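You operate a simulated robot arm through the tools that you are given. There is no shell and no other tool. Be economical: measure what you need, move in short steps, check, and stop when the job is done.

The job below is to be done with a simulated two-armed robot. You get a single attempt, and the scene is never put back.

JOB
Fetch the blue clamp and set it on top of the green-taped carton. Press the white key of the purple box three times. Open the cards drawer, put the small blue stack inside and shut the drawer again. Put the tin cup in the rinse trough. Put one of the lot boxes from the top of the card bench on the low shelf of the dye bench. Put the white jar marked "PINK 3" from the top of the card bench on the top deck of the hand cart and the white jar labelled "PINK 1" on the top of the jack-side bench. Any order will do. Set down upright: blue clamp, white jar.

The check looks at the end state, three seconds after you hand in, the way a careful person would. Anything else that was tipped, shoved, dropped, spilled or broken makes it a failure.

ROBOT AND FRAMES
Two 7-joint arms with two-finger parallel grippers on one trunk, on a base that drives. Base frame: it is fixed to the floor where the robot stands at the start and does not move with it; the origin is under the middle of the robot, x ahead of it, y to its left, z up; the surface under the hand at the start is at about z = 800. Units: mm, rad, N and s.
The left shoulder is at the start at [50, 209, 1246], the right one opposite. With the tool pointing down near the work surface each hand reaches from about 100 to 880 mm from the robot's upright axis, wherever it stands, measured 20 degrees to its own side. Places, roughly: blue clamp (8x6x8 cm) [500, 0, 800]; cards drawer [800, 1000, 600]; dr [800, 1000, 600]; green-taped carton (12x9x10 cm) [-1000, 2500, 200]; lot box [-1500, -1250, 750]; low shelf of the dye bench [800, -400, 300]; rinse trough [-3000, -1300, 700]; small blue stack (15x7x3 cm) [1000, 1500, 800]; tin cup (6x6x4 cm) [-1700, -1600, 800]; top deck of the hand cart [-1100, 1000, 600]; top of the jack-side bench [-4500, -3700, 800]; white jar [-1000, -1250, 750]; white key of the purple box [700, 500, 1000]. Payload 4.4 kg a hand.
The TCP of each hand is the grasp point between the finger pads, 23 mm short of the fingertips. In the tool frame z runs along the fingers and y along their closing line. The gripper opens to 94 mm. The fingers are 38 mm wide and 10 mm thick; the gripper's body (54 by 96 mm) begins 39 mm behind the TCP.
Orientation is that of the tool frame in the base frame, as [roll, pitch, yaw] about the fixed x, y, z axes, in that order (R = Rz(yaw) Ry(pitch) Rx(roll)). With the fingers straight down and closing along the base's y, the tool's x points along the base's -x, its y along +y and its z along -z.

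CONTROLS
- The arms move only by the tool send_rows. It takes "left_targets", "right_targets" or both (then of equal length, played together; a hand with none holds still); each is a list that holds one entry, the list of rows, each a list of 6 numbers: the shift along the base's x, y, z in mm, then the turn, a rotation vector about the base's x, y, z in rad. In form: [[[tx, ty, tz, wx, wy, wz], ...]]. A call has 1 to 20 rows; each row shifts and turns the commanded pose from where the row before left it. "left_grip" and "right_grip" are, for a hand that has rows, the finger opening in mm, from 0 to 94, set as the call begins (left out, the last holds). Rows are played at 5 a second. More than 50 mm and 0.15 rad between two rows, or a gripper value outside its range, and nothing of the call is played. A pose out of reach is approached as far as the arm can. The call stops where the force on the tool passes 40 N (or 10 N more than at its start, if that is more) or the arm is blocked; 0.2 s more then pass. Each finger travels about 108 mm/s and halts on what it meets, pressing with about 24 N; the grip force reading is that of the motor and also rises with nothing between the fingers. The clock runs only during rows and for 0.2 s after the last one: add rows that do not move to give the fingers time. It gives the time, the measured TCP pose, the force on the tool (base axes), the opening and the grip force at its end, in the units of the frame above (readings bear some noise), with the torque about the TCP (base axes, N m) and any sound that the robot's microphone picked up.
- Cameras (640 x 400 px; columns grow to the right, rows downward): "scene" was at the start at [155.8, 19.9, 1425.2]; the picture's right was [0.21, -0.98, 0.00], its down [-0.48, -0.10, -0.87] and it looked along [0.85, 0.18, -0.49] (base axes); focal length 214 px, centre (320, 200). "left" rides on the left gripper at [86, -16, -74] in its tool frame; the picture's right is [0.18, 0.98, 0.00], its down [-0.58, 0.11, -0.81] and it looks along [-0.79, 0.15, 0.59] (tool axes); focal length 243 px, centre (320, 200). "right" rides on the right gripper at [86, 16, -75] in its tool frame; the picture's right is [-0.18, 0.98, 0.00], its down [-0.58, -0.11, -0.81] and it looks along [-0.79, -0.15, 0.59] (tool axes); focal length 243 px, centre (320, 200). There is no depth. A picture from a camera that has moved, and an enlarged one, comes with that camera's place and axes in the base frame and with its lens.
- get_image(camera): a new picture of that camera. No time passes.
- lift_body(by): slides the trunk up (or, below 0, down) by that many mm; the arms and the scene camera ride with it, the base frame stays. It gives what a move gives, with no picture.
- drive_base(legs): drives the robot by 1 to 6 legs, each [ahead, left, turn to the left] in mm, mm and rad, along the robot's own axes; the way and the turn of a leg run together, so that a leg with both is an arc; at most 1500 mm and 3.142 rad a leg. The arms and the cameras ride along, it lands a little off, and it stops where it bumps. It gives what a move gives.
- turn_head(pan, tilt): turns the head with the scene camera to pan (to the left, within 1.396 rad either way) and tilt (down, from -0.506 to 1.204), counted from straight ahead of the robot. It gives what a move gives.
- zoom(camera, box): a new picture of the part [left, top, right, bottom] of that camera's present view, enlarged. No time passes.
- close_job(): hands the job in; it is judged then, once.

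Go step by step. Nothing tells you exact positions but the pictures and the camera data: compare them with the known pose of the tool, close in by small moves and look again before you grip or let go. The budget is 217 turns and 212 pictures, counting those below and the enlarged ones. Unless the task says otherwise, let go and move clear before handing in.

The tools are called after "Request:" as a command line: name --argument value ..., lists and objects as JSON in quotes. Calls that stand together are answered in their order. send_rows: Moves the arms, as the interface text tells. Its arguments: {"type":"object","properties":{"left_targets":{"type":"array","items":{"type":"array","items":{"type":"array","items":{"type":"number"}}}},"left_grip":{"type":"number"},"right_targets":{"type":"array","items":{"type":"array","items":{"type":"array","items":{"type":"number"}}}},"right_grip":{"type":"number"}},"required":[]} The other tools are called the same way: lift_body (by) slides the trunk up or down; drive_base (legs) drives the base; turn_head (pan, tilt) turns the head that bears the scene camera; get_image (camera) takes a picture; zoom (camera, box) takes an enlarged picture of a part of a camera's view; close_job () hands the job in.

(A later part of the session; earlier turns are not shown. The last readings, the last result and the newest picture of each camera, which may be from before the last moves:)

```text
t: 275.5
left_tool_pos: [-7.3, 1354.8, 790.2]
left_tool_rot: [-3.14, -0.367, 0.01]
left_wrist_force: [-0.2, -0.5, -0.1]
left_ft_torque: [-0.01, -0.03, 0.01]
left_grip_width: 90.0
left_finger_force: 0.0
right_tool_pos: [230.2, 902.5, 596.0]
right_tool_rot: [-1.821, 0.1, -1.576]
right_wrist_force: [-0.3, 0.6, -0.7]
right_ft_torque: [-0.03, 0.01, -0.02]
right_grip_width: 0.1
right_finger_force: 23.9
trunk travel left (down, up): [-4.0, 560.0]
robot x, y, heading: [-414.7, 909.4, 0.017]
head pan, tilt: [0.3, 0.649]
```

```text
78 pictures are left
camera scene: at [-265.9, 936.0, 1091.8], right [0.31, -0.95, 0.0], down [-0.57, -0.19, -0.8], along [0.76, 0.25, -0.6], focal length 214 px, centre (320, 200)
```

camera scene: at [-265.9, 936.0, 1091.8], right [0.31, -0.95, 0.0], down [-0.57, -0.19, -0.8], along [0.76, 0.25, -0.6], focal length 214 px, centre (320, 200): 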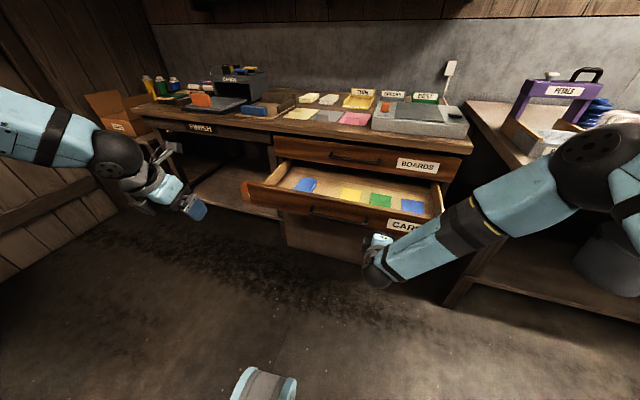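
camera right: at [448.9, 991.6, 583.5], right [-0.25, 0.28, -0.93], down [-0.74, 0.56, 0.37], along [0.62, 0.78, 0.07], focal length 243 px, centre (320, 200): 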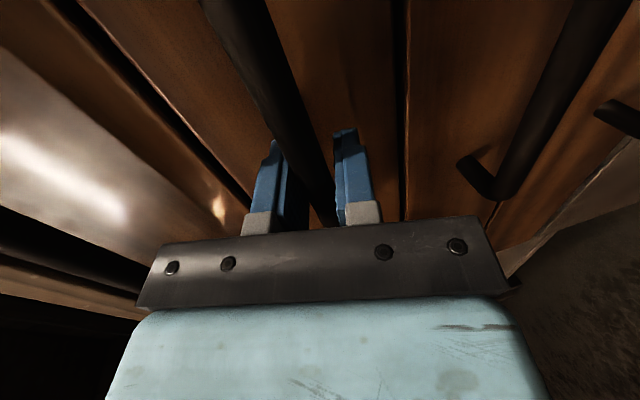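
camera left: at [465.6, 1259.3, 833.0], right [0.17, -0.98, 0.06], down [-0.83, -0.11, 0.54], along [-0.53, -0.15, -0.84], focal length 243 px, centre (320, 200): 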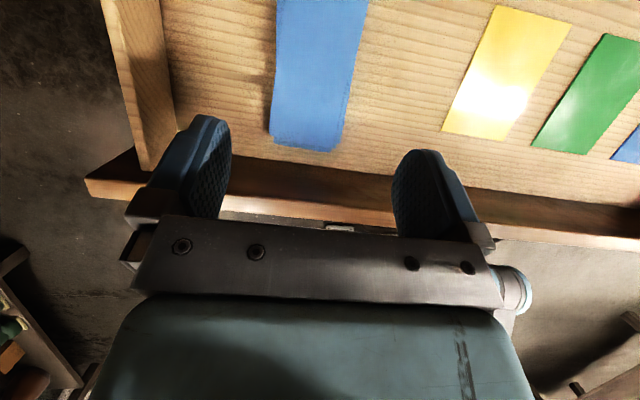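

The fist faces the panel beside the label. Pushing the drawer by driving forward.

Request:
drive_base --legs '[[250, 0, 0]]'

Request:
drive_base --legs '[[60, 0, 0]]'

Request:
get_image --camera "scene"

```text
t: 277.4
left_tool_pos: [244.4, 1359.6, 789.4]
left_tool_rot: [-3.138, -0.366, 0.011]
left_wrist_force: [0.0, -0.4, 0.3]
left_ft_torque: [-0.02, 0.0, -0.01]
left_grip_width: 90.0
left_finger_force: 0.0
right_tool_pos: [482.3, 907.6, 594.5]
right_tool_rot: [-1.823, 0.101, -1.575]
right_wrist_force: [-0.6, 0.1, -0.7]
right_ft_torque: [-0.02, -0.03, -0.01]
right_grip_width: 0.0
right_finger_force: 24.6
trunk travel left (down, up): [-4.0, 560.0]
robot x, y, heading: [-166.8, 913.9, 0.016]
head pan, tilt: [0.3, 0.649]
```

```text
t: 278.4
left_tool_pos: [302.5, 1359.6, 788.9]
left_tool_rot: [-3.138, -0.366, 0.011]
left_wrist_force: [0.4, -0.5, 0.2]
left_ft_torque: [-0.01, -0.02, 0.0]
left_grip_width: 89.9
left_finger_force: 0.1
right_tool_pos: [536.2, 907.2, 594.4]
right_tool_rot: [-1.824, 0.098, -1.577]
right_wrist_force: [-0.8, -0.4, -0.3]
right_ft_torque: [0.01, 0.0, 0.04]
right_grip_width: 0.0
right_finger_force: 24.0
trunk travel left (down, up): [-4.0, 560.0]
robot x, y, heading: [-108.9, 911.1, 0.015]
head pan, tilt: [0.3, 0.649]
stopped in leg 1: the force on the tool passed its limit at 77 N (the readings are from after the stop); the commanded pose is now the measured one
```

```text
77 pictures are left
camera scene: at [43.1, 941.2, 1091.7], right [0.31, -0.95, 0.0], down [-0.57, -0.19, -0.8], along [0.76, 0.25, -0.6], focal length 214 px, centre (320, 200)
```

scene: 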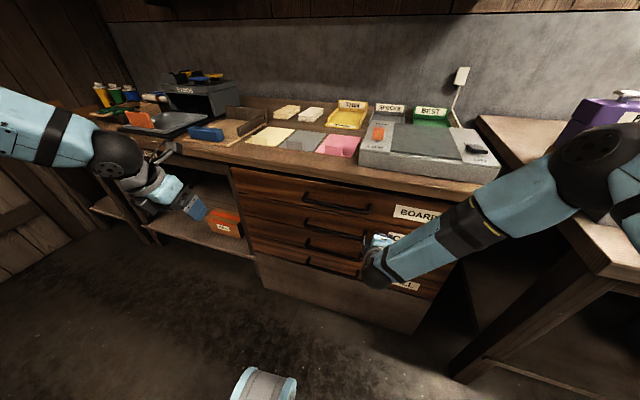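

Drawer shut. Backing off, raising the trunk and restoring both hands to straight-down poses.

Request:
drive_base --legs '[[-200, 0, 0]]'

Request:
lift_body --by 330

Request:
send_rows --right_targets '[[[-10, -20, 10, 0, 0.1454, 0], [-10, -20, 10, 0, 0.1454, 0], [-10, -20, 10, 0, 0.1454, 0], [-10, -20, 10, 0, 0.1454, 0], [0, -20, 10, 0, 0.1454, 0], [0, -20, 0, 0, 0.1454, 0], [0, -20, 0, 0, 0.1454, 0], [0, -20, 0, 0, 0.1454, 0], [0, -20, 0, 0, 0.1454, 0], [0, 0, 0, 0, 0, -0.1428], [0, 0, 0, 0, 0, -0.1428], [0, 0, 0, 0, 0, -0.1428], [0, 0, 0, 0, 0, -0.1428], [0, 0, 0, 0, 0, -0.1428], [0, 0, 0, 0, 0, -0.1428], [0, 0, 0, 0, 0, -0.1428], [0, 0, 0, 0, 0, -0.1428], [0, 0, 0, 0, 0, -0.1428], [0, 0, 0, 0, 0, -0.1428], [0, 0, 0, 0, 0, -0.1428]]]' --left_targets '[[[-20, 10, 10, 0, 0.122, 0], [-20, 10, 10, 0, 0.122, 0], [-20, 10, 10, 0, 0.122, 0], [-20, 10, 0, 0, 0, 0.145], [0, 0, 0, 0, 0, 0.145], [0, 0, 0, 0, 0, 0.145], [0, 0, 0, 0, 0, 0.145], [0, 0, 0, 0, 0, 0.145], [0, 0, 0, 0, 0, 0.145], [0, 0, 0, 0, 0, 0.145], [0, 0, 0, 0, 0, 0.145], [0, 0, 0, 0, 0, 0.145], [0, 0, 0, 0, 0, 0.145], [0, 0, 0, 0, 0, 0.145], [0, 0, 0, 0, 0, 0.145], [0, 0, 0, 0, 0, 0.145], [0, 0, 0, 0, 0, 0.145], [0, 0, 0, 0, 0, 0.145], [0, 0, 0, 0, 0, 0.145], [0, 0, 0, 0, 0, 0.145]]]'

Request:
turn_head --pan 0.0 --tilt 0.5

Request:
get_image --camera "scene"

```text
t: 280.0
left_tool_pos: [99.0, 1356.1, 789.4]
left_tool_rot: [-3.141, -0.367, 0.008]
left_wrist_force: [0.6, 0.1, 0.9]
left_ft_torque: [0.02, -0.01, 0.01]
left_grip_width: 90.1
left_finger_force: 0.0
right_tool_pos: [333.6, 902.8, 594.0]
right_tool_rot: [-1.826, 0.101, -1.582]
right_wrist_force: [-0.1, 0.0, 0.2]
right_ft_torque: [0.0, -0.02, 0.0]
right_grip_width: 0.2
right_finger_force: 23.8
trunk travel left (down, up): [-4.0, 560.0]
robot x, y, heading: [-306.6, 912.4, 0.01]
head pan, tilt: [0.3, 0.649]
```

```text
t: 283.3
left_tool_pos: [99.5, 1356.2, 1119.5]
left_tool_rot: [-3.139, -0.366, 0.006]
left_wrist_force: [-0.6, -0.2, -0.6]
left_ft_torque: [0.02, 0.0, 0.02]
left_grip_width: 90.0
left_finger_force: 0.1
right_tool_pos: [332.8, 901.6, 923.9]
right_tool_rot: [-1.824, 0.1, -1.581]
right_wrist_force: [-0.2, 0.4, -0.6]
right_ft_torque: [0.0, 0.02, -0.01]
right_grip_width: 0.2
right_finger_force: 23.9
trunk travel left (down, up): [-334.0, 230.0]
robot x, y, heading: [-307.7, 911.4, 0.013]
head pan, tilt: [0.3, 0.649]
```

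```text
t: 287.5
left_tool_pos: [20.1, 1394.5, 1149.4]
left_tool_rot: [-3.135, -0.001, 2.474]
left_wrist_force: [0.0, 0.2, 0.0]
left_ft_torque: [0.0, 0.03, -0.02]
left_grip_width: 89.8
left_finger_force: 0.1
right_tool_pos: [185.5, 760.1, 967.3]
right_tool_rot: [-3.034, 0.026, 3.043]
right_wrist_force: [0.3, 0.3, 0.7]
right_ft_torque: [-0.03, 0.01, -0.03]
right_grip_width: 0.0
right_finger_force: 24.1
right hand out of reach, approached as far as the arm can: row 7, 8, 9
trunk travel left (down, up): [-334.0, 230.0]
robot x, y, heading: [-309.6, 910.9, 0.011]
head pan, tilt: [0.3, 0.649]
```

```text
t: 288.3
left_tool_pos: [19.2, 1396.1, 1148.7]
left_tool_rot: [-3.136, 0.0, 2.471]
left_wrist_force: [0.3, -0.1, -0.7]
left_ft_torque: [-0.01, -0.02, -0.01]
left_grip_width: 90.0
left_finger_force: 0.1
right_tool_pos: [184.8, 760.3, 966.6]
right_tool_rot: [-3.032, 0.027, 3.046]
right_wrist_force: [0.8, 0.5, 0.0]
right_ft_torque: [0.01, -0.02, 0.0]
right_grip_width: 0.1
right_finger_force: 23.8
trunk travel left (down, up): [-334.0, 230.0]
robot x, y, heading: [-308.3, 909.3, 0.01]
head pan, tilt: [0.0, 0.499]
```

```text
76 pictures are left
camera scene: at [-152.3, 912.3, 1435.1], right [0.01, -1.0, 0.0], down [-0.48, -0.01, -0.88], along [0.88, 0.01, -0.48], focal length 214 px, centre (320, 200)
```

scene: 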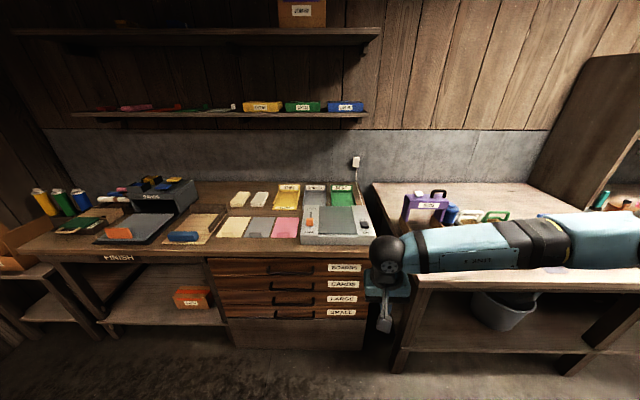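

Drawers are flush. Squaring the hands, then driving back toward the start spot and turning to look at the card bench behind.

Request:
send_rows --right_targets '[[[0, 0, 20, 0.11, 0.016, 0], [0, -10, 20, 0, 0, 0.095], [0, -10, 20, 0, 0, 0], [0, -10, 20, 0, 0, 0], [0, 0, 0, 0, 0, 0]]]' --left_targets '[[[0, 0, 0, 0, 0, 0.133], [0, 0, 0, 0, 0, 0.133], [0, 0, 0, 0, 0, 0.133], [0, 0, 0, 0, 0, 0.133], [0, 0, 0, 0, 0, 0.13]]]'

Request:
drive_base --legs '[[0, -900, 0], [0, 0, -2.3]]'

Request:
get_image --camera "scene"

```text
t: 289.5
left_tool_pos: [20.9, 1396.3, 1148.9]
left_tool_rot: [-3.132, -0.002, 3.138]
left_wrist_force: [-0.5, -0.1, 0.2]
left_ft_torque: [-0.01, -0.01, 0.0]
left_grip_width: 90.1
left_finger_force: 0.1
right_tool_pos: [183.9, 729.4, 1049.3]
right_tool_rot: [3.141, -0.003, 3.138]
right_wrist_force: [-0.6, -0.5, -0.1]
right_ft_torque: [0.02, -0.01, 0.01]
right_grip_width: 0.1
right_finger_force: 24.6
trunk travel left (down, up): [-334.0, 230.0]
robot x, y, heading: [-309.4, 910.3, 0.015]
head pan, tilt: [0.0, 0.499]
```

```text
t: 303.1
left_tool_pos: [-94.3, -549.2, 1148.5]
left_tool_rot: [-3.134, 0.0, 0.929]
left_wrist_force: [-0.8, 0.2, -0.1]
left_ft_torque: [0.01, 0.02, 0.01]
left_grip_width: 90.0
left_finger_force: 0.1
right_tool_pos: [-727.9, -286.0, 1049.5]
right_tool_rot: [-3.14, -0.002, 0.932]
right_wrist_force: [-0.3, 0.2, 0.2]
right_ft_torque: [0.0, -0.02, 0.0]
right_grip_width: 0.1
right_finger_force: 24.1
trunk travel left (down, up): [-334.0, 230.0]
robot x, y, heading: [-286.8, 8.5, -2.188]
head pan, tilt: [0.0, 0.499]
```

```text
75 pictures are left
camera scene: at [-382.1, -122.5, 1435.1], right [-0.81, 0.58, 0.0], down [0.28, 0.39, -0.88], along [-0.51, -0.71, -0.48], focal length 214 px, centre (320, 200)
```

scene: 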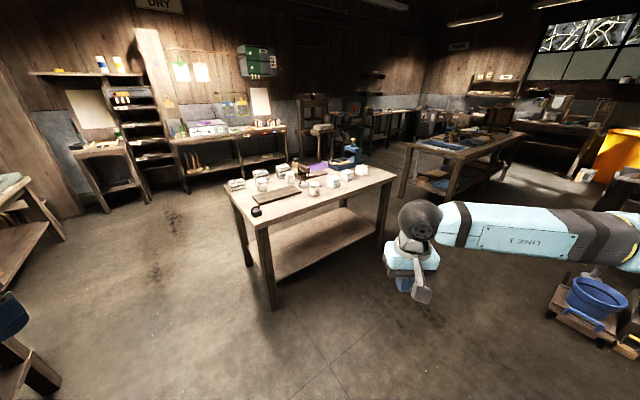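

The card bench is the table ahead with jars on it. Zooming.

Request:
zoom --camera "scene" --box '[210, 135, 410, 245]'

Request:
zoom --camera "scene" --box '[380, 60, 640, 210]'

```text
3.20 times, centred on (310, 190) of scene
camera zoom: at [-382.1, -122.5, 1435.1], right [-0.81, 0.58, 0.0], down [0.28, 0.39, -0.88], along [-0.51, -0.71, -0.48], focal length 686 px, centre (352, 232)
```

zoom: 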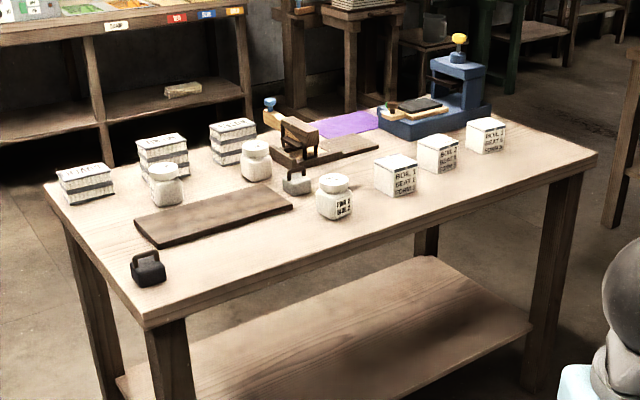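

```text
2.46 times, centred on (510, 135) of scene
camera zoom: at [-382.1, -122.5, 1435.1], right [-0.81, 0.58, 0.0], down [0.28, 0.39, -0.88], along [-0.51, -0.71, -0.48], focal length 528 px, centre (-148, 360)
```

zoom: 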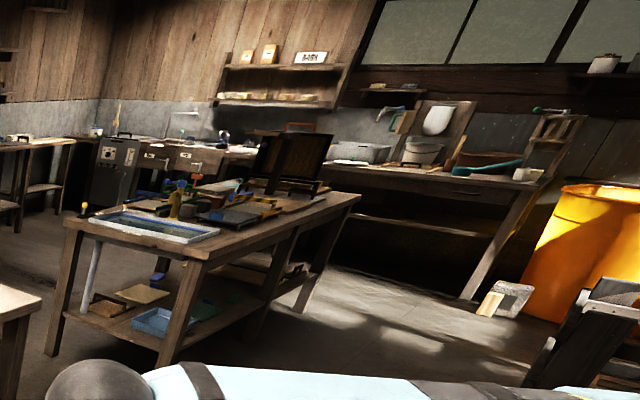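

Table top z≈750, front edge y≈-1090; jars near [-1134,-1232], [-1088,-1506], [-855,-1497]; lot boxes further right. Driving to face it.

Request:
drive_base --legs '[[0, 0, 0.617], [0, -720, 0], [640, 0, 0]]'

Request:
turn_head --pan -0.1 --tilt 0.6

Request:
get_image --camera "scene"

```text
t: 314.8
left_tool_pos: [-549.6, -953.5, 1149.5]
left_tool_rot: [-3.135, -0.001, 1.55]
left_wrist_force: [-0.2, -0.3, 0.8]
left_ft_torque: [0.01, 0.0, 0.0]
left_grip_width: 90.0
left_finger_force: 0.0
right_tool_pos: [-1219.3, -1108.5, 1049.4]
right_tool_rot: [-3.14, -0.002, 1.555]
right_wrist_force: [0.1, -0.1, 0.1]
right_ft_torque: [-0.01, -0.02, 0.0]
right_grip_width: 0.0
right_finger_force: 24.3
trunk travel left (down, up): [-334.0, 230.0]
robot x, y, heading: [-1030.7, -616.2, -1.576]
head pan, tilt: [0.0, 0.499]
```

```text
t: 315.5
left_tool_pos: [-549.1, -953.2, 1149.5]
left_tool_rot: [-3.137, 0.0, 1.55]
left_wrist_force: [-0.8, 0.6, -0.3]
left_ft_torque: [0.0, -0.01, 0.0]
left_grip_width: 90.0
left_finger_force: 0.1
right_tool_pos: [-1218.5, -1107.8, 1049.2]
right_tool_rot: [-3.14, -0.002, 1.553]
right_wrist_force: [0.7, 0.1, 0.3]
right_ft_torque: [-0.01, -0.01, -0.01]
right_grip_width: 0.0
right_finger_force: 24.2
trunk travel left (down, up): [-334.0, 230.0]
robot x, y, heading: [-1031.6, -617.6, -1.575]
head pan, tilt: [-0.099, 0.6]
```

```text
72 pictures are left
camera scene: at [-1040.8, -770.8, 1426.0], right [-0.99, 0.1, 0.0], down [0.06, 0.56, -0.83], along [-0.08, -0.82, -0.56], focal length 214 px, centre (320, 200)
```

scene: 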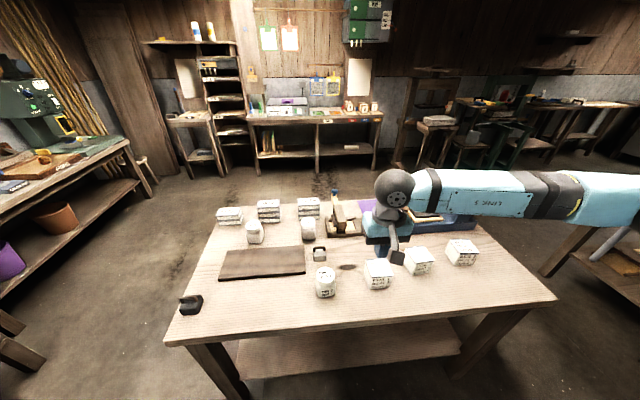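

Request:
zoom --camera "scene" --box '[210, 185, 350, 305]'

Request:
zoom --camera "scene" --box '[340, 190, 500, 300]'

```text
3.33 times, centred on (280, 245) of scene
camera zoom: at [-1040.8, -770.8, 1426.0], right [-0.99, 0.1, 0.0], down [0.06, 0.56, -0.83], along [-0.08, -0.82, -0.56], focal length 715 px, centre (453, 50)
```

zoom: 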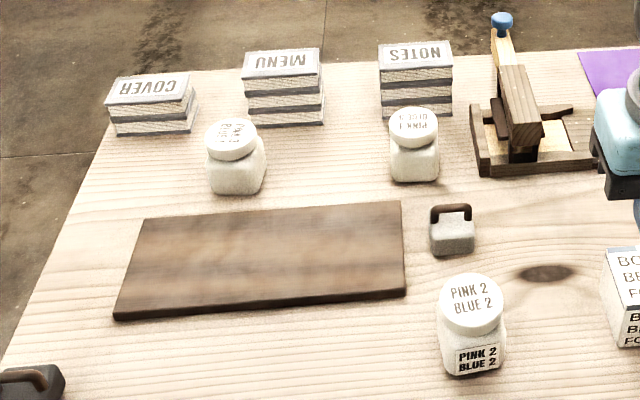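

```text
3.64 times, centred on (420, 245) of scene
camera zoom: at [-1040.8, -770.8, 1426.0], right [-0.99, 0.1, 0.0], down [0.06, 0.56, -0.83], along [-0.08, -0.82, -0.56], focal length 780 px, centre (-44, 36)
```

zoom: 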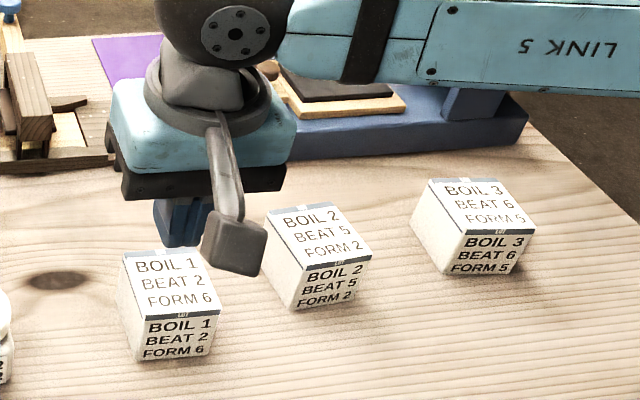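

Front jar is PINK 2; the two back jars must be PINK 1 and PINK 3. Zooming in on their lids.

Request:
zoom --camera "scene" --box '[245, 210, 325, 250]'

```text
8.00 times, centred on (285, 230) of scene
camera zoom: at [-1040.8, -770.8, 1426.0], right [-0.99, 0.1, 0.0], down [0.06, 0.56, -0.83], along [-0.08, -0.82, -0.56], focal length 1716 px, centre (600, -40)
```

zoom: 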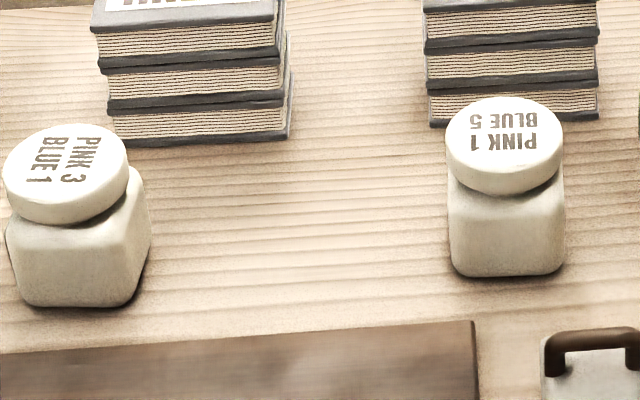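

PINK 3 is at ≈[-824,-1477], PINK 1 at ≈[-1057,-1476]. I'll take PINK 3 with the left hand and lot box BOIL 1 with the right from one spot.

Request:
drive_base --legs '[[0, -170, 0.005], [95, 0, 0]]'

Request:
send_rows --left_targets '[[[0, -40, 0, 0, 0, 0], [0, -40, -20, 0, 0, 0], [0, -40, -25, 0, 0, 0], [0, -40, -25, 0, 0, 0], [0, -40, -25, 0, 0, 0], [0, -40, -25, 0, 0, 0], [-15, -40, -20, 0, 0, 0], [-15, -40, -20, 0, 0, 0], [-15, -40, -20, 0, 0, 0], [-20, -40, 0, 0, 0, 0], [0, 0, 0, 0, 0, 0]]]' --right_targets '[[[0, 0, 0, 0, 0, 0], [0, 0, 0, 0, 0, 0], [0, 0, 0, 0, 0, 0], [0, 0, 0, 0, 0, 0], [0, 0, 0, 0, 0, 0], [0, 0, 0, 0, 0, 0], [0, 0, 0, 0, 0, 0], [0, 0, 0, 0, 0, 0], [0, 0, 0, 0, 0, 0], [0, 0, 0, 0, 0, 0], [0, 0, 0, 0, 0, 0]]]' --right_grip 94

Request:
get_image --camera "left"

```text
t: 318.3
left_tool_pos: [-714.3, -1044.2, 1148.1]
left_tool_rot: [-3.136, 0.001, 1.554]
left_wrist_force: [-0.2, -0.7, -0.6]
left_ft_torque: [0.01, 0.01, -0.05]
left_grip_width: 90.0
left_finger_force: 0.1
right_tool_pos: [-1384.2, -1202.5, 1048.0]
right_tool_rot: [-3.141, -0.001, 1.559]
right_wrist_force: [-0.3, -0.2, 0.3]
right_ft_torque: [-0.02, 0.01, -0.02]
right_grip_width: 0.1
right_finger_force: 23.9
trunk travel left (down, up): [-334.0, 230.0]
robot x, y, heading: [-1200.4, -711.9, -1.564]
head pan, tilt: [-0.099, 0.6]
```

```text
t: 320.7
left_tool_pos: [-769.3, -1414.6, 993.1]
left_tool_rot: [-3.135, 0.0, 1.556]
left_wrist_force: [-0.3, 0.6, -0.2]
left_ft_torque: [0.01, 0.01, 0.02]
left_grip_width: 89.9
left_finger_force: 0.1
left hand out of reach, approached as far as the arm can: row 9, 10
right_tool_pos: [-1383.3, -1202.8, 1048.3]
right_tool_rot: [-3.141, -0.001, 1.558]
right_wrist_force: [-0.4, -0.4, 0.0]
right_ft_torque: [0.0, -0.03, 0.01]
right_grip_width: 94.0
right_finger_force: 0.0
trunk travel left (down, up): [-334.0, 230.0]
robot x, y, heading: [-1200.3, -709.4, -1.565]
head pan, tilt: [-0.099, 0.6]
```

```text
68 pictures are left
camera left: at [-783.7, -1328.3, 1068.6], right [0.99, 0.17, -0.01], down [0.1, -0.58, 0.81], along [0.13, -0.79, -0.59], focal length 243 px, centre (320, 200)
```

left: 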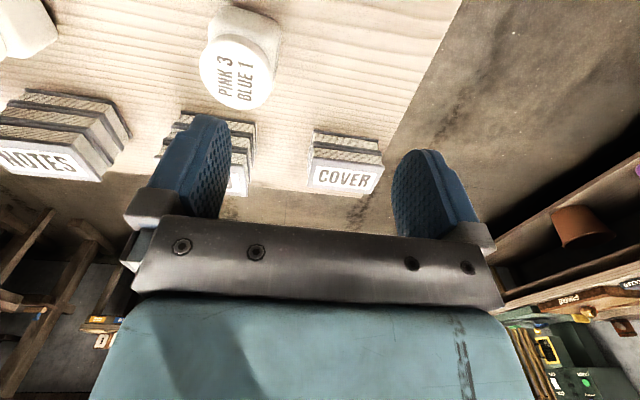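

The jar's lid is near [-842,-1458]. Lowering the hand first (wrist bend eases), then moving over the jar.

Request:
send_rows --left_targets '[[[0, 10, -40, 0, 0, 0], [0, 10, -40, 0, 0, 0], [0, 0, -25, 0, 0, 0], [-25, -10, 0, 0, 0, 0], [-25, -20, 0, 0, 0, 0], [-20, -25, 0, 0, 0, 0], [0, 0, 0, 0, 0, 0]]]' --left_grip 94

Request:
get_image --camera "left"

```text
t: 322.3
left_tool_pos: [-814.6, -1372.3, 962.2]
left_tool_rot: [-3.135, -0.001, 1.553]
left_wrist_force: [0.5, -0.2, 0.0]
left_ft_torque: [0.0, 0.01, 0.0]
left_grip_width: 94.2
left_finger_force: 0.0
left hand out of reach, approached as far as the arm can: row 1, 2, 3, 4, 5, 6
right_tool_pos: [-1384.9, -1201.6, 1049.3]
right_tool_rot: [-3.141, -0.001, 1.56]
right_wrist_force: [-0.2, -0.5, -0.5]
right_ft_torque: [-0.02, -0.02, -0.01]
right_grip_width: 94.2
right_finger_force: 0.0
trunk travel left (down, up): [-334.0, 230.0]
robot x, y, heading: [-1200.4, -709.7, -1.565]
head pan, tilt: [-0.099, 0.6]
```

```text
67 pictures are left
camera left: at [-829.4, -1285.7, 1036.2], right [0.99, 0.17, -0.01], down [0.1, -0.58, 0.81], along [0.13, -0.79, -0.59], focal length 243 px, centre (320, 200)
```

left: 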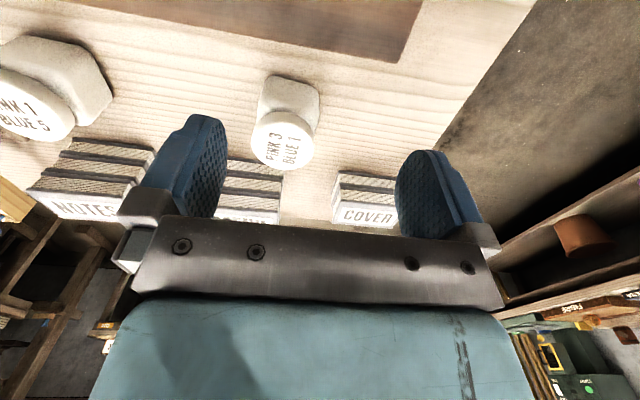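

The jar is at ≈[-841,-1455]. Turning the base right 0.15 rad puts it at a better angle for the left arm.

Request:
drive_base --legs '[[0, 0, -0.16]]'

Request:
send_rows --left_targets '[[[15, 0, 0, 0, 0, 0], [15, -5, -10, 0, 0, 0], [15, -10, -15, 0, 0, 0], [15, -15, -20, 0, 0, 0], [0, 0, 0, 0, 0, 0]]]'

Request:
get_image --camera "left"

```text
t: 323.4
left_tool_pos: [-926.3, -1424.0, 961.2]
left_tool_rot: [-3.135, 0.001, 1.394]
left_wrist_force: [0.3, -0.1, 1.3]
left_ft_torque: [0.01, -0.02, 0.03]
left_grip_width: 94.1
left_finger_force: 0.1
right_tool_pos: [-1459.3, -1165.0, 1048.1]
right_tool_rot: [-3.14, -0.002, 1.398]
right_wrist_force: [-1.1, 0.3, 0.4]
right_ft_torque: [0.0, -0.02, 0.01]
right_grip_width: 94.1
right_finger_force: 0.0
trunk travel left (down, up): [-334.0, 230.0]
robot x, y, heading: [-1200.4, -708.4, -1.724]
head pan, tilt: [-0.099, 0.6]
```

```text
t: 324.6
left_tool_pos: [-856.7, -1434.9, 936.7]
left_tool_rot: [-3.134, 0.001, 1.392]
left_wrist_force: [0.5, -0.1, -0.2]
left_ft_torque: [-0.01, 0.0, 0.0]
left_grip_width: 94.0
left_finger_force: 0.0
left hand out of reach, approached as far as the arm can: row 3, 4
right_tool_pos: [-1460.2, -1165.8, 1049.8]
right_tool_rot: [-3.141, -0.002, 1.398]
right_wrist_force: [-0.9, -0.4, -0.2]
right_ft_torque: [0.02, -0.02, 0.01]
right_grip_width: 94.2
right_finger_force: 0.0
trunk travel left (down, up): [-334.0, 230.0]
robot x, y, heading: [-1198.5, -710.9, -1.727]
head pan, tilt: [-0.099, 0.6]
```

```text
66 pictures are left
camera left: at [-857.9, -1347.4, 1011.5], right [1.0, 0.01, -0.01], down [0.01, -0.59, 0.81], along [0.0, -0.81, -0.59], focal length 243 px, centre (320, 200)
```

left: 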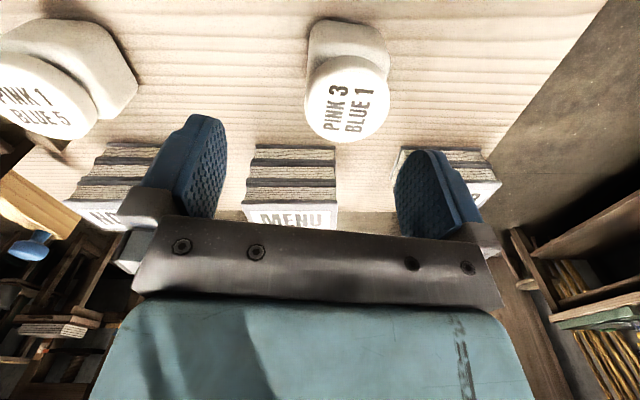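

Fine-aligning with the base (fwd 15, left 23), then lowering with the trunk.

Request:
drive_base --legs '[[15, 23, 0]]'

Request:
lift_body --by -60

Request:
get_image --camera "left"

```text
t: 325.4
left_tool_pos: [-838.9, -1452.2, 936.6]
left_tool_rot: [-3.136, 0.0, 1.392]
left_wrist_force: [-0.5, 0.2, 0.3]
left_ft_torque: [-0.01, 0.0, -0.02]
left_grip_width: 94.0
left_finger_force: 0.1
right_tool_pos: [-1440.2, -1185.8, 1048.8]
right_tool_rot: [3.141, -0.001, 1.398]
right_wrist_force: [0.6, 0.6, 1.1]
right_ft_torque: [-0.01, 0.02, -0.01]
right_grip_width: 93.8
right_finger_force: 0.1
trunk travel left (down, up): [-334.0, 230.0]
robot x, y, heading: [-1176.2, -729.8, -1.727]
head pan, tilt: [-0.099, 0.6]
```

```text
t: 326.4
left_tool_pos: [-837.6, -1451.8, 877.3]
left_tool_rot: [-3.134, -0.001, 1.393]
left_wrist_force: [-0.7, -0.2, 0.5]
left_ft_torque: [0.02, -0.01, -0.02]
left_grip_width: 93.8
left_finger_force: 0.0
right_tool_pos: [-1441.0, -1184.7, 988.8]
right_tool_rot: [3.141, -0.001, 1.398]
right_wrist_force: [-0.3, 0.0, 0.9]
right_ft_torque: [0.02, -0.01, -0.03]
right_grip_width: 94.1
right_finger_force: 0.1
trunk travel left (down, up): [-274.0, 290.0]
robot x, y, heading: [-1179.0, -726.2, -1.725]
head pan, tilt: [-0.099, 0.6]
```

```text
65 pictures are left
camera left: at [-837.9, -1365.3, 951.7], right [1.0, 0.01, -0.01], down [0.01, -0.59, 0.81], along [0.0, -0.81, -0.59], focal length 243 px, centre (320, 200)
```

left: 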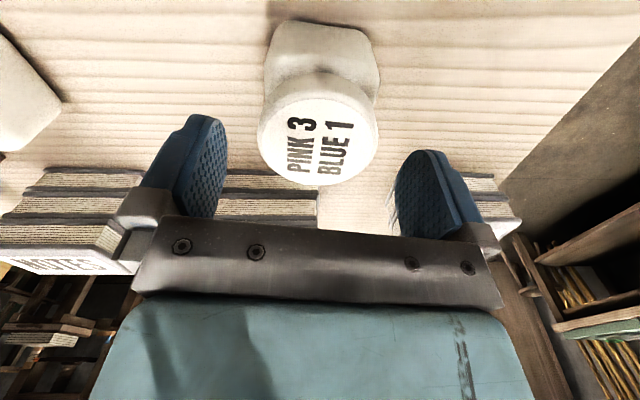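

Centred. Lowering to grip height and closing.

Request:
lift_body --by -76

Request:
send_rows --left_targets '[[[0, 0, 0, 0, 0, 0], [0, 0, 0, 0, 0, 0], [0, 0, 0, 0, 0, 0], [0, 0, 0, 0, 0, 0]]]' --left_grip 0

Request:
lift_body --by 150

Request:
get_image --camera "left"

Request:
get_image --camera "scene"

```text
t: 327.3
left_tool_pos: [-838.7, -1457.5, 820.0]
left_tool_rot: [-3.137, 0.017, 1.396]
left_wrist_force: [-1.4, 6.7, 20.8]
left_ft_torque: [-0.05, -0.42, 0.11]
left_grip_width: 94.1
left_finger_force: 0.1
right_tool_pos: [-1438.7, -1183.5, 924.7]
right_tool_rot: [3.139, -0.002, 1.4]
right_wrist_force: [0.3, 0.2, 0.1]
right_ft_torque: [0.04, -0.01, 0.03]
right_grip_width: 94.1
right_finger_force: 0.1
trunk travel left (down, up): [-209.0, 355.0]
robot x, y, heading: [-1183.4, -727.1, -1.728]
head pan, tilt: [-0.099, 0.6]
stopped: the force on the tool passed its limit at 44 N (the readings are from after the stop); the commanded pose is now the measured one
```

```text
t: 328.3
left_tool_pos: [-839.2, -1456.2, 821.3]
left_tool_rot: [-3.138, 0.014, 1.394]
left_wrist_force: [-8.5, -1.5, 26.1]
left_ft_torque: [0.24, -0.23, 0.24]
left_grip_width: 61.5
left_finger_force: 24.2
right_tool_pos: [-1440.6, -1182.7, 924.9]
right_tool_rot: [3.138, 0.0, 1.397]
right_wrist_force: [0.6, -0.4, -0.7]
right_ft_torque: [-0.02, 0.01, 0.0]
right_grip_width: 94.0
right_finger_force: 0.0
trunk travel left (down, up): [-209.0, 355.0]
robot x, y, heading: [-1179.2, -725.1, -1.726]
head pan, tilt: [-0.099, 0.6]
```

```text
t: 330.1
left_tool_pos: [-838.3, -1455.9, 966.6]
left_tool_rot: [-3.137, 0.008, 1.395]
left_wrist_force: [-0.3, 0.5, -1.7]
left_ft_torque: [-0.02, -0.03, 0.04]
left_grip_width: 59.9
left_finger_force: 24.4
right_tool_pos: [-1440.2, -1184.5, 1074.2]
right_tool_rot: [3.14, -0.002, 1.4]
right_wrist_force: [-0.4, 0.7, -0.2]
right_ft_torque: [-0.02, 0.01, 0.02]
right_grip_width: 93.7
right_finger_force: 0.1
trunk travel left (down, up): [-359.0, 205.0]
robot x, y, heading: [-1180.1, -727.9, -1.73]
head pan, tilt: [-0.099, 0.6]
```

```text
64 pictures are left
camera left: at [-837.4, -1368.5, 1040.7], right [1.0, 0.01, -0.01], down [0.01, -0.58, 0.81], along [0.0, -0.81, -0.58], focal length 243 px, centre (320, 200)
```

left: 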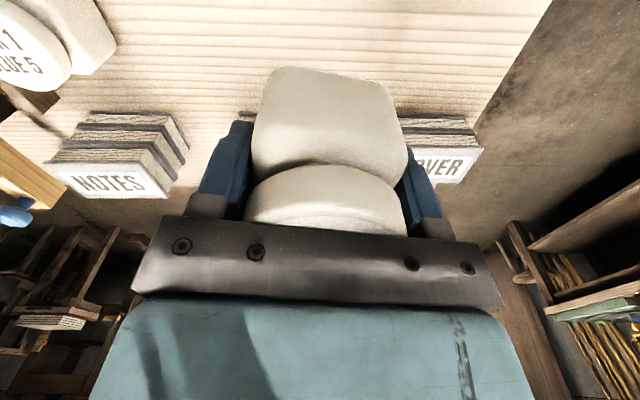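

```text
63 pictures are left
camera scene: at [-1211.6, -879.5, 1451.0], right [-0.97, 0.25, 0.0], down [0.14, 0.55, -0.82], along [-0.21, -0.8, -0.57], focal length 214 px, centre (320, 200)
```

scene: 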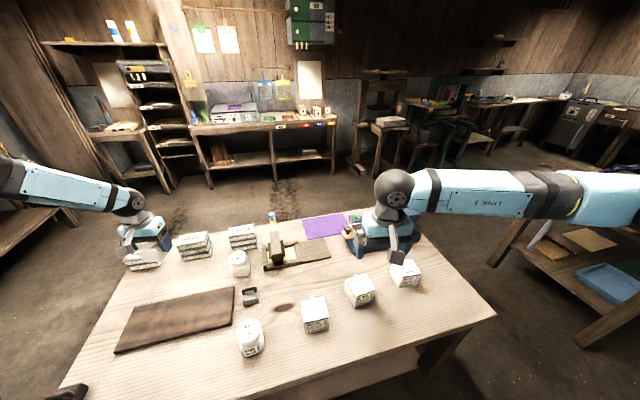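

Jar PINK 3 is held (bottom ≈ 70 mm below TCP). Now the right hand for a lot box; checking its camera.

Request:
get_image --camera "right"

Request:
zoom --camera "scene" --box '[290, 240, 440, 340]'

```text
62 pictures are left
camera right: at [-1409.4, -1102.3, 1148.4], right [0.94, -0.35, 0.0], down [-0.21, -0.56, 0.81], along [-0.28, -0.75, -0.59], focal length 243 px, centre (320, 200)
```

right: 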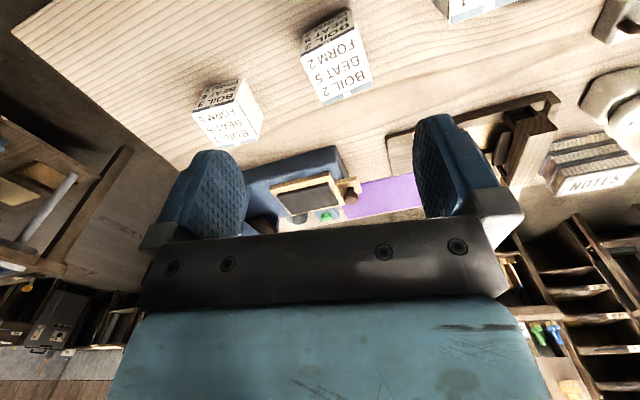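

```text
4.00 times, centred on (365, 290) of scene
camera zoom: at [-1211.6, -879.5, 1451.0], right [-0.97, 0.25, 0.0], down [0.14, 0.55, -0.82], along [-0.21, -0.8, -0.57], focal length 858 px, centre (140, -160)
```

zoom: 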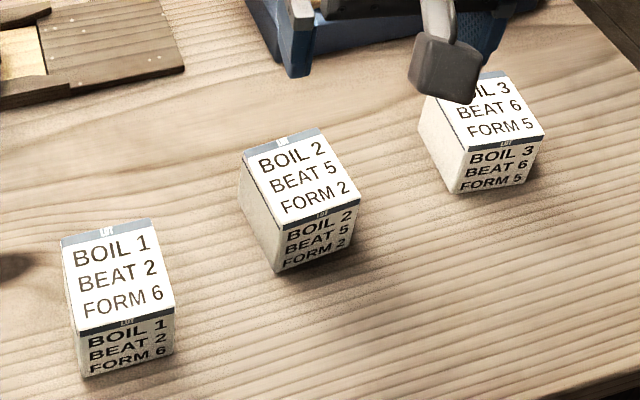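

BOIL 2 top centre is at [-1438,-1241,850], about 68 mm square, turned 7.5°. Rotating the right hand to match and descending.

Request:
send_rows --right_targets '[[[0, -20, -20, 0, 0, 0.1425], [1, -20, -30, 0, 0, 0.1425], [0, -17, -40, 0, 0, 0], [0, 0, -45, 0, 0, 0], [0, 0, 0, 0, 0, 0]]]'

Request:
get_image --camera "right"

```text
t: 331.3
left_tool_pos: [-837.8, -1455.3, 966.7]
left_tool_rot: [-3.135, 0.01, 1.396]
left_wrist_force: [0.1, 0.4, -2.0]
left_ft_torque: [-0.01, 0.0, 0.04]
left_grip_width: 59.8
left_finger_force: 24.0
right_tool_pos: [-1438.3, -1239.5, 941.1]
right_tool_rot: [3.141, 0.0, 1.685]
right_wrist_force: [-1.0, 0.5, -0.7]
right_ft_torque: [0.01, -0.04, 0.0]
right_grip_width: 93.9
right_finger_force: 0.2
trunk travel left (down, up): [-359.0, 205.0]
robot x, y, heading: [-1182.8, -729.8, -1.73]
head pan, tilt: [-0.099, 0.6]
```

```text
60 pictures are left
camera right: at [-1431.9, -1151.4, 1015.1], right [1.0, -0.07, 0.0], down [-0.04, -0.59, 0.81], along [-0.06, -0.8, -0.59], focal length 243 px, centre (320, 200)
```

right: 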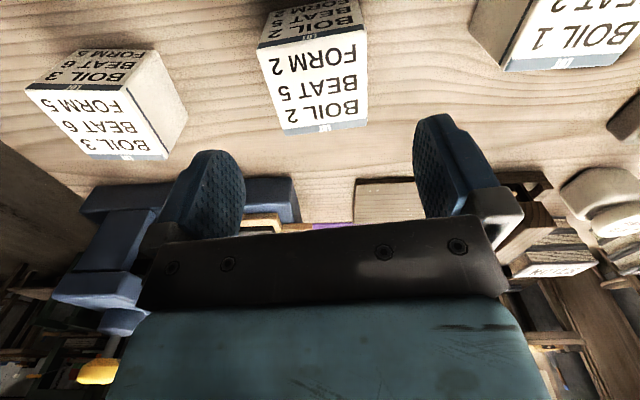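

Aligned. Descending and gripping BOIL 2.

Request:
send_rows --right_targets '[[[-2, -1, -40, 0, 0, 0], [0, 0, -40, 0, 0, 0], [0, 0, -25, 0, 0, 0], [0, 0, -12, 0, 0, 0], [0, 0, 0, 0, 0, 0]]]'

Request:
send_rows --right_targets '[[[0, 0, 0, 0, 0, 0], [0, 0, 0, 0, 0, 0], [0, 0, 0, 0, 0, 0], [0, 0, 0, 0, 0, 0], [0, 0, 20, 0, 0, 0], [0, 0, 40, 0, 0, 0], [0, 0, 40, 0, 0, 0], [0, 0, 40, 0, 0, 0], [0, 0, 0, 0, 0, 0]]]' --right_grip 0

Request:
get_image --camera "right"

```text
t: 332.5
left_tool_pos: [-837.8, -1456.5, 966.8]
left_tool_rot: [-3.135, 0.01, 1.395]
left_wrist_force: [-0.4, -0.3, -1.0]
left_ft_torque: [-0.02, 0.02, -0.02]
left_grip_width: 59.9
left_finger_force: 24.0
right_tool_pos: [-1439.3, -1242.3, 819.9]
right_tool_rot: [-3.141, -0.002, 1.684]
right_wrist_force: [-0.9, 0.5, 0.2]
right_ft_torque: [-0.03, 0.0, 0.03]
right_grip_width: 94.1
right_finger_force: 0.1
trunk travel left (down, up): [-359.0, 205.0]
robot x, y, heading: [-1177.4, -725.4, -1.726]
head pan, tilt: [-0.099, 0.6]
```

```text
t: 334.5
left_tool_pos: [-837.9, -1456.3, 966.2]
left_tool_rot: [-3.136, 0.009, 1.396]
left_wrist_force: [0.2, 0.4, -0.6]
left_ft_torque: [0.03, -0.04, -0.02]
left_grip_width: 59.9
left_finger_force: 24.1
right_tool_pos: [-1443.2, -1245.1, 964.3]
right_tool_rot: [-3.141, -0.002, 1.686]
right_wrist_force: [0.7, 0.7, -2.1]
right_ft_torque: [0.0, -0.01, -0.01]
right_grip_width: 69.7
right_finger_force: 23.8
trunk travel left (down, up): [-359.0, 205.0]
robot x, y, heading: [-1179.8, -724.3, -1.729]
head pan, tilt: [-0.099, 0.6]
```

```text
59 pictures are left
camera right: at [-1436.6, -1156.7, 1039.0], right [1.0, -0.07, 0.0], down [-0.04, -0.59, 0.8], along [-0.06, -0.8, -0.59], focal length 243 px, centre (320, 200)
```

right: 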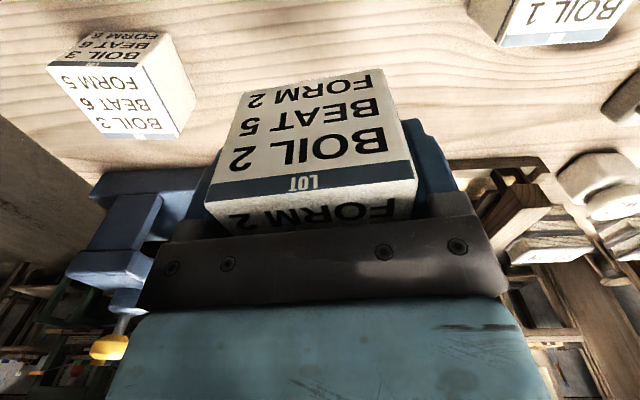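

Both objects held. Retracting hands, then driving to the cart's south side.

Request:
send_rows --left_targets '[[[10, 30, 10, 0, 0, 0], [15, 40, 10, 0, 0, 0], [15, 40, 10, 0, 0, 0], [15, 40, 10, 0, 0, 0], [15, 40, 10, 0, 0, 0], [0, 40, 10, 0, 0, 0], [0, 40, 0, 0, 0, 0]]]' --right_targets '[[[0, 0, 30, 0, 0, -0.14], [0, 30, 20, 0, 0, -0.14], [0, 30, 0, 0, 0, 0], [0, 30, 0, 0, 0, 0], [0, 0, 0, 0, 0, 0], [0, 0, 0, 0, 0, 0], [0, 0, 0, 0, 0, 0]]]'

Request:
drive_base --legs '[[-330, 0, 0], [0, 0, 3.14], [0, 0, 0.16], [700, -470, 0]]'

Request:
turn_head --pan 0.5 --tilt 0.6

Request:
get_image --camera "scene"

```text
t: 336.1
left_tool_pos: [-763.5, -1183.2, 1026.4]
left_tool_rot: [-3.134, 0.012, 1.394]
left_wrist_force: [0.5, 0.7, -1.4]
left_ft_torque: [-0.06, 0.0, 0.0]
left_grip_width: 59.8
left_finger_force: 24.2
right_tool_pos: [-1438.8, -1151.6, 1014.1]
right_tool_rot: [3.141, 0.001, 1.403]
right_wrist_force: [-0.2, 0.3, -1.0]
right_ft_torque: [0.0, 0.01, 0.01]
right_grip_width: 70.0
right_finger_force: 24.2
trunk travel left (down, up): [-359.0, 205.0]
robot x, y, heading: [-1179.0, -728.3, -1.732]
head pan, tilt: [-0.099, 0.6]
```

```text
t: 350.7
left_tool_pos: [-1242.1, 670.9, 1027.1]
left_tool_rot: [-3.135, 0.01, -1.485]
left_wrist_force: [0.6, 1.2, -2.1]
left_ft_torque: [-0.03, -0.03, -0.01]
left_grip_width: 60.0
left_finger_force: 24.1
right_tool_pos: [-578.7, 813.4, 1014.2]
right_tool_rot: [3.141, -0.001, -1.476]
right_wrist_force: [0.3, 0.0, -1.4]
right_ft_torque: [0.0, 0.01, 0.01]
right_grip_width: 69.8
right_finger_force: 24.2
trunk travel left (down, up): [-359.0, 205.0]
robot x, y, heading: [-722.8, 335.6, 1.672]
head pan, tilt: [-0.099, 0.6]
```

```text
t: 351.7
left_tool_pos: [-1240.7, 669.8, 1026.2]
left_tool_rot: [-3.137, 0.011, -1.487]
left_wrist_force: [-0.3, 0.3, -1.6]
left_ft_torque: [0.01, -0.01, 0.01]
left_grip_width: 59.9
left_finger_force: 24.4
right_tool_pos: [-577.8, 813.0, 1014.2]
right_tool_rot: [-3.141, -0.001, -1.476]
right_wrist_force: [0.6, 1.0, -1.9]
right_ft_torque: [-0.04, 0.01, -0.04]
right_grip_width: 69.7
right_finger_force: 24.6
trunk travel left (down, up): [-359.0, 205.0]
robot x, y, heading: [-722.5, 335.7, 1.671]
head pan, tilt: [0.499, 0.6]
```

```text
58 pictures are left
camera scene: at [-778.7, 476.0, 1451.1], right [0.82, 0.57, 0.0], down [0.32, -0.47, -0.82], along [-0.47, 0.68, -0.57], focal length 214 px, centre (320, 200)
```

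scene: 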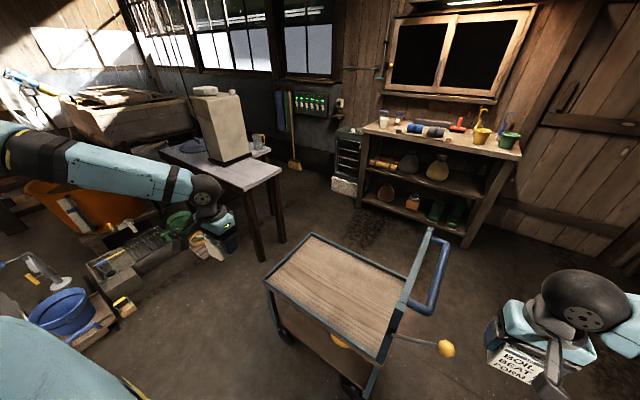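

The cart deck spans about x −1290…−775, y 820…1170. I'll shift the base right a little and extend the left hand over the deck.

Request:
drive_base --legs '[[0, -85, -0.1]]'

Request:
send_rows --left_targets '[[[0, 30, -35, 0, 0, 0], [0, 30, -35, 0, 0, 0], [0, 30, -35, 0, 0, 0], [0, 35, -30, 0, 0, 0], [0, 35, -30, 0, 0, 0], [0, 40, -20, 0, 0, 0], [0, 40, 0, 0, 0, 0], [0, 0, 0, 0, 0, 0]]]'

Request:
get_image --camera "left"

Request:
get_image --camera "scene"

```text
t: 353.1
left_tool_pos: [-1121.4, 724.4, 1026.2]
left_tool_rot: [-3.134, 0.012, -1.583]
left_wrist_force: [0.6, 0.6, -2.3]
left_ft_torque: [0.07, 0.0, -0.02]
left_grip_width: 59.8
left_finger_force: 24.6
right_tool_pos: [-448.0, 800.6, 1014.0]
right_tool_rot: [-3.141, -0.002, -1.573]
right_wrist_force: [0.6, 0.4, -2.1]
right_ft_torque: [-0.03, 0.0, -0.01]
right_grip_width: 69.6
right_finger_force: 23.8
trunk travel left (down, up): [-359.0, 205.0]
robot x, y, heading: [-633.2, 339.4, 1.579]
head pan, tilt: [0.499, 0.6]
```

```text
t: 354.9
left_tool_pos: [-1118.8, 901.2, 884.8]
left_tool_rot: [-3.135, 0.012, -1.583]
left_wrist_force: [-0.3, 0.3, -2.6]
left_ft_torque: [0.0, -0.01, -0.01]
left_grip_width: 60.0
left_finger_force: 23.9
left hand out of reach, approached as far as the arm can: row 5, 6, 7
right_tool_pos: [-450.4, 800.6, 1014.9]
right_tool_rot: [-3.139, 0.0, -1.573]
right_wrist_force: [-0.8, 0.6, -2.2]
right_ft_torque: [0.02, -0.03, 0.01]
right_grip_width: 70.2
right_finger_force: 23.6
trunk travel left (down, up): [-359.0, 205.0]
robot x, y, heading: [-636.7, 341.3, 1.576]
head pan, tilt: [0.499, 0.6]
```

```text
57 pictures are left
camera left: at [-1104.4, 813.1, 959.2], right [-0.98, -0.17, -0.01], down [-0.11, 0.57, 0.81], along [-0.13, 0.8, -0.58], focal length 243 px, centre (320, 200)
```

left: 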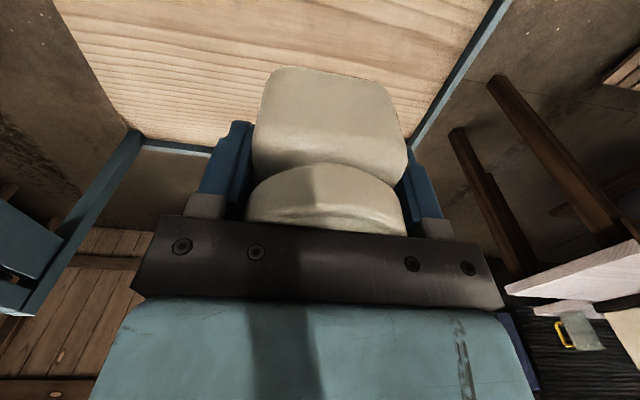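

```text
56 pictures are left
camera scene: at [-682.1, 483.9, 1451.3], right [0.87, 0.49, 0.0], down [0.28, -0.49, -0.83], along [-0.4, 0.72, -0.56], focal length 214 px, centre (320, 200)
```

scene: 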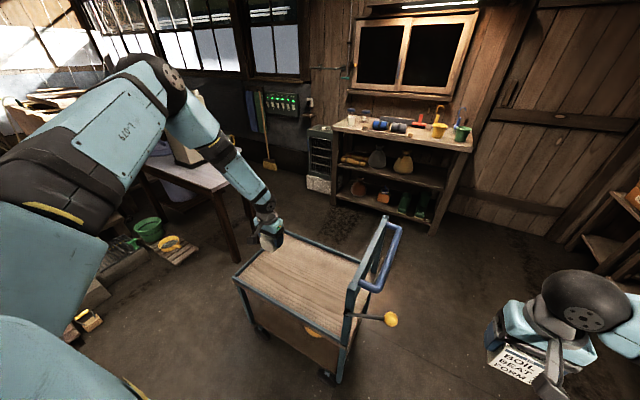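

The jar is over the deck. Moving 40 mm further in with the base, then lowering with the trunk.

Request:
drive_base --legs '[[40, 0, 0]]'

Request:
lift_body --by -170

Request:
get_image --camera "left"

Request:
zoom --camera "scene" --box '[220, 150, 400, 300]'

```text
t: 355.8
left_tool_pos: [-1117.0, 942.9, 885.4]
left_tool_rot: [-3.135, 0.009, -1.581]
left_wrist_force: [-0.1, -0.8, -2.2]
left_ft_torque: [-0.02, -0.01, -0.02]
left_grip_width: 59.7
left_finger_force: 24.2
right_tool_pos: [-448.5, 841.4, 1012.6]
right_tool_rot: [-3.141, 0.0, -1.575]
right_wrist_force: [0.2, 0.1, -1.7]
right_ft_torque: [-0.01, -0.02, 0.01]
right_grip_width: 69.8
right_finger_force: 24.3
trunk travel left (down, up): [-359.0, 205.0]
robot x, y, heading: [-636.6, 382.1, 1.574]
head pan, tilt: [0.499, 0.6]
```

```text
t: 357.7
left_tool_pos: [-1118.6, 942.2, 715.7]
left_tool_rot: [-3.134, 0.01, -1.583]
left_wrist_force: [0.2, -0.1, -2.2]
left_ft_torque: [-0.02, -0.01, -0.03]
left_grip_width: 60.3
left_finger_force: 24.4
right_tool_pos: [-449.0, 842.2, 844.5]
right_tool_rot: [3.141, -0.002, -1.576]
right_wrist_force: [0.4, 0.2, -1.5]
right_ft_torque: [-0.02, -0.01, -0.02]
right_grip_width: 69.8
right_finger_force: 24.4
trunk travel left (down, up): [-189.0, 375.0]
robot x, y, heading: [-635.9, 382.4, 1.58]
head pan, tilt: [0.499, 0.6]
```

```text
55 pictures are left
camera left: at [-1102.9, 854.9, 789.5], right [-0.99, -0.17, -0.01], down [-0.11, 0.57, 0.81], along [-0.13, 0.8, -0.58], focal length 243 px, centre (320, 200)
```

left: 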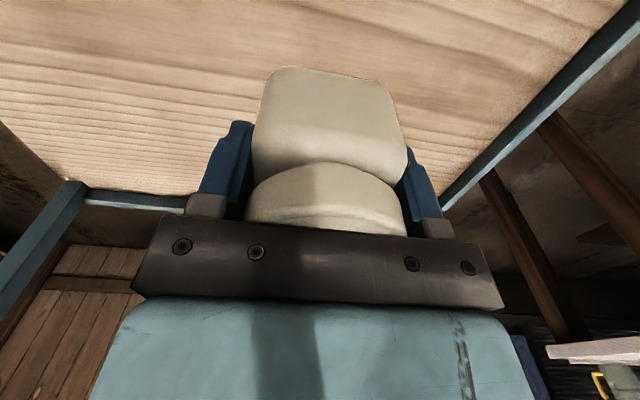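

```text
2.67 times, centred on (310, 225) of scene
camera zoom: at [-680.4, 526.1, 1281.2], right [0.87, 0.48, 0.0], down [0.27, -0.49, -0.82], along [-0.4, 0.72, -0.57], focal length 572 px, centre (347, 133)
```

zoom: 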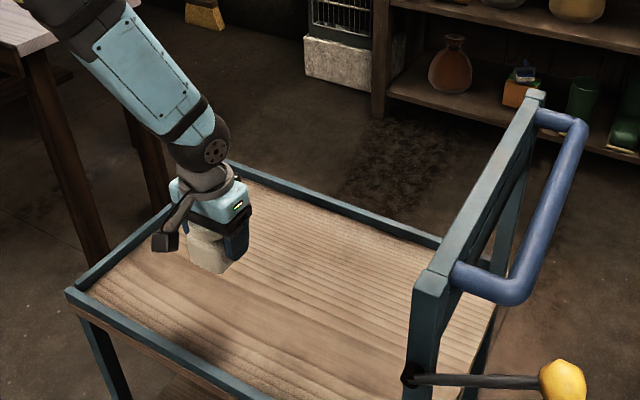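

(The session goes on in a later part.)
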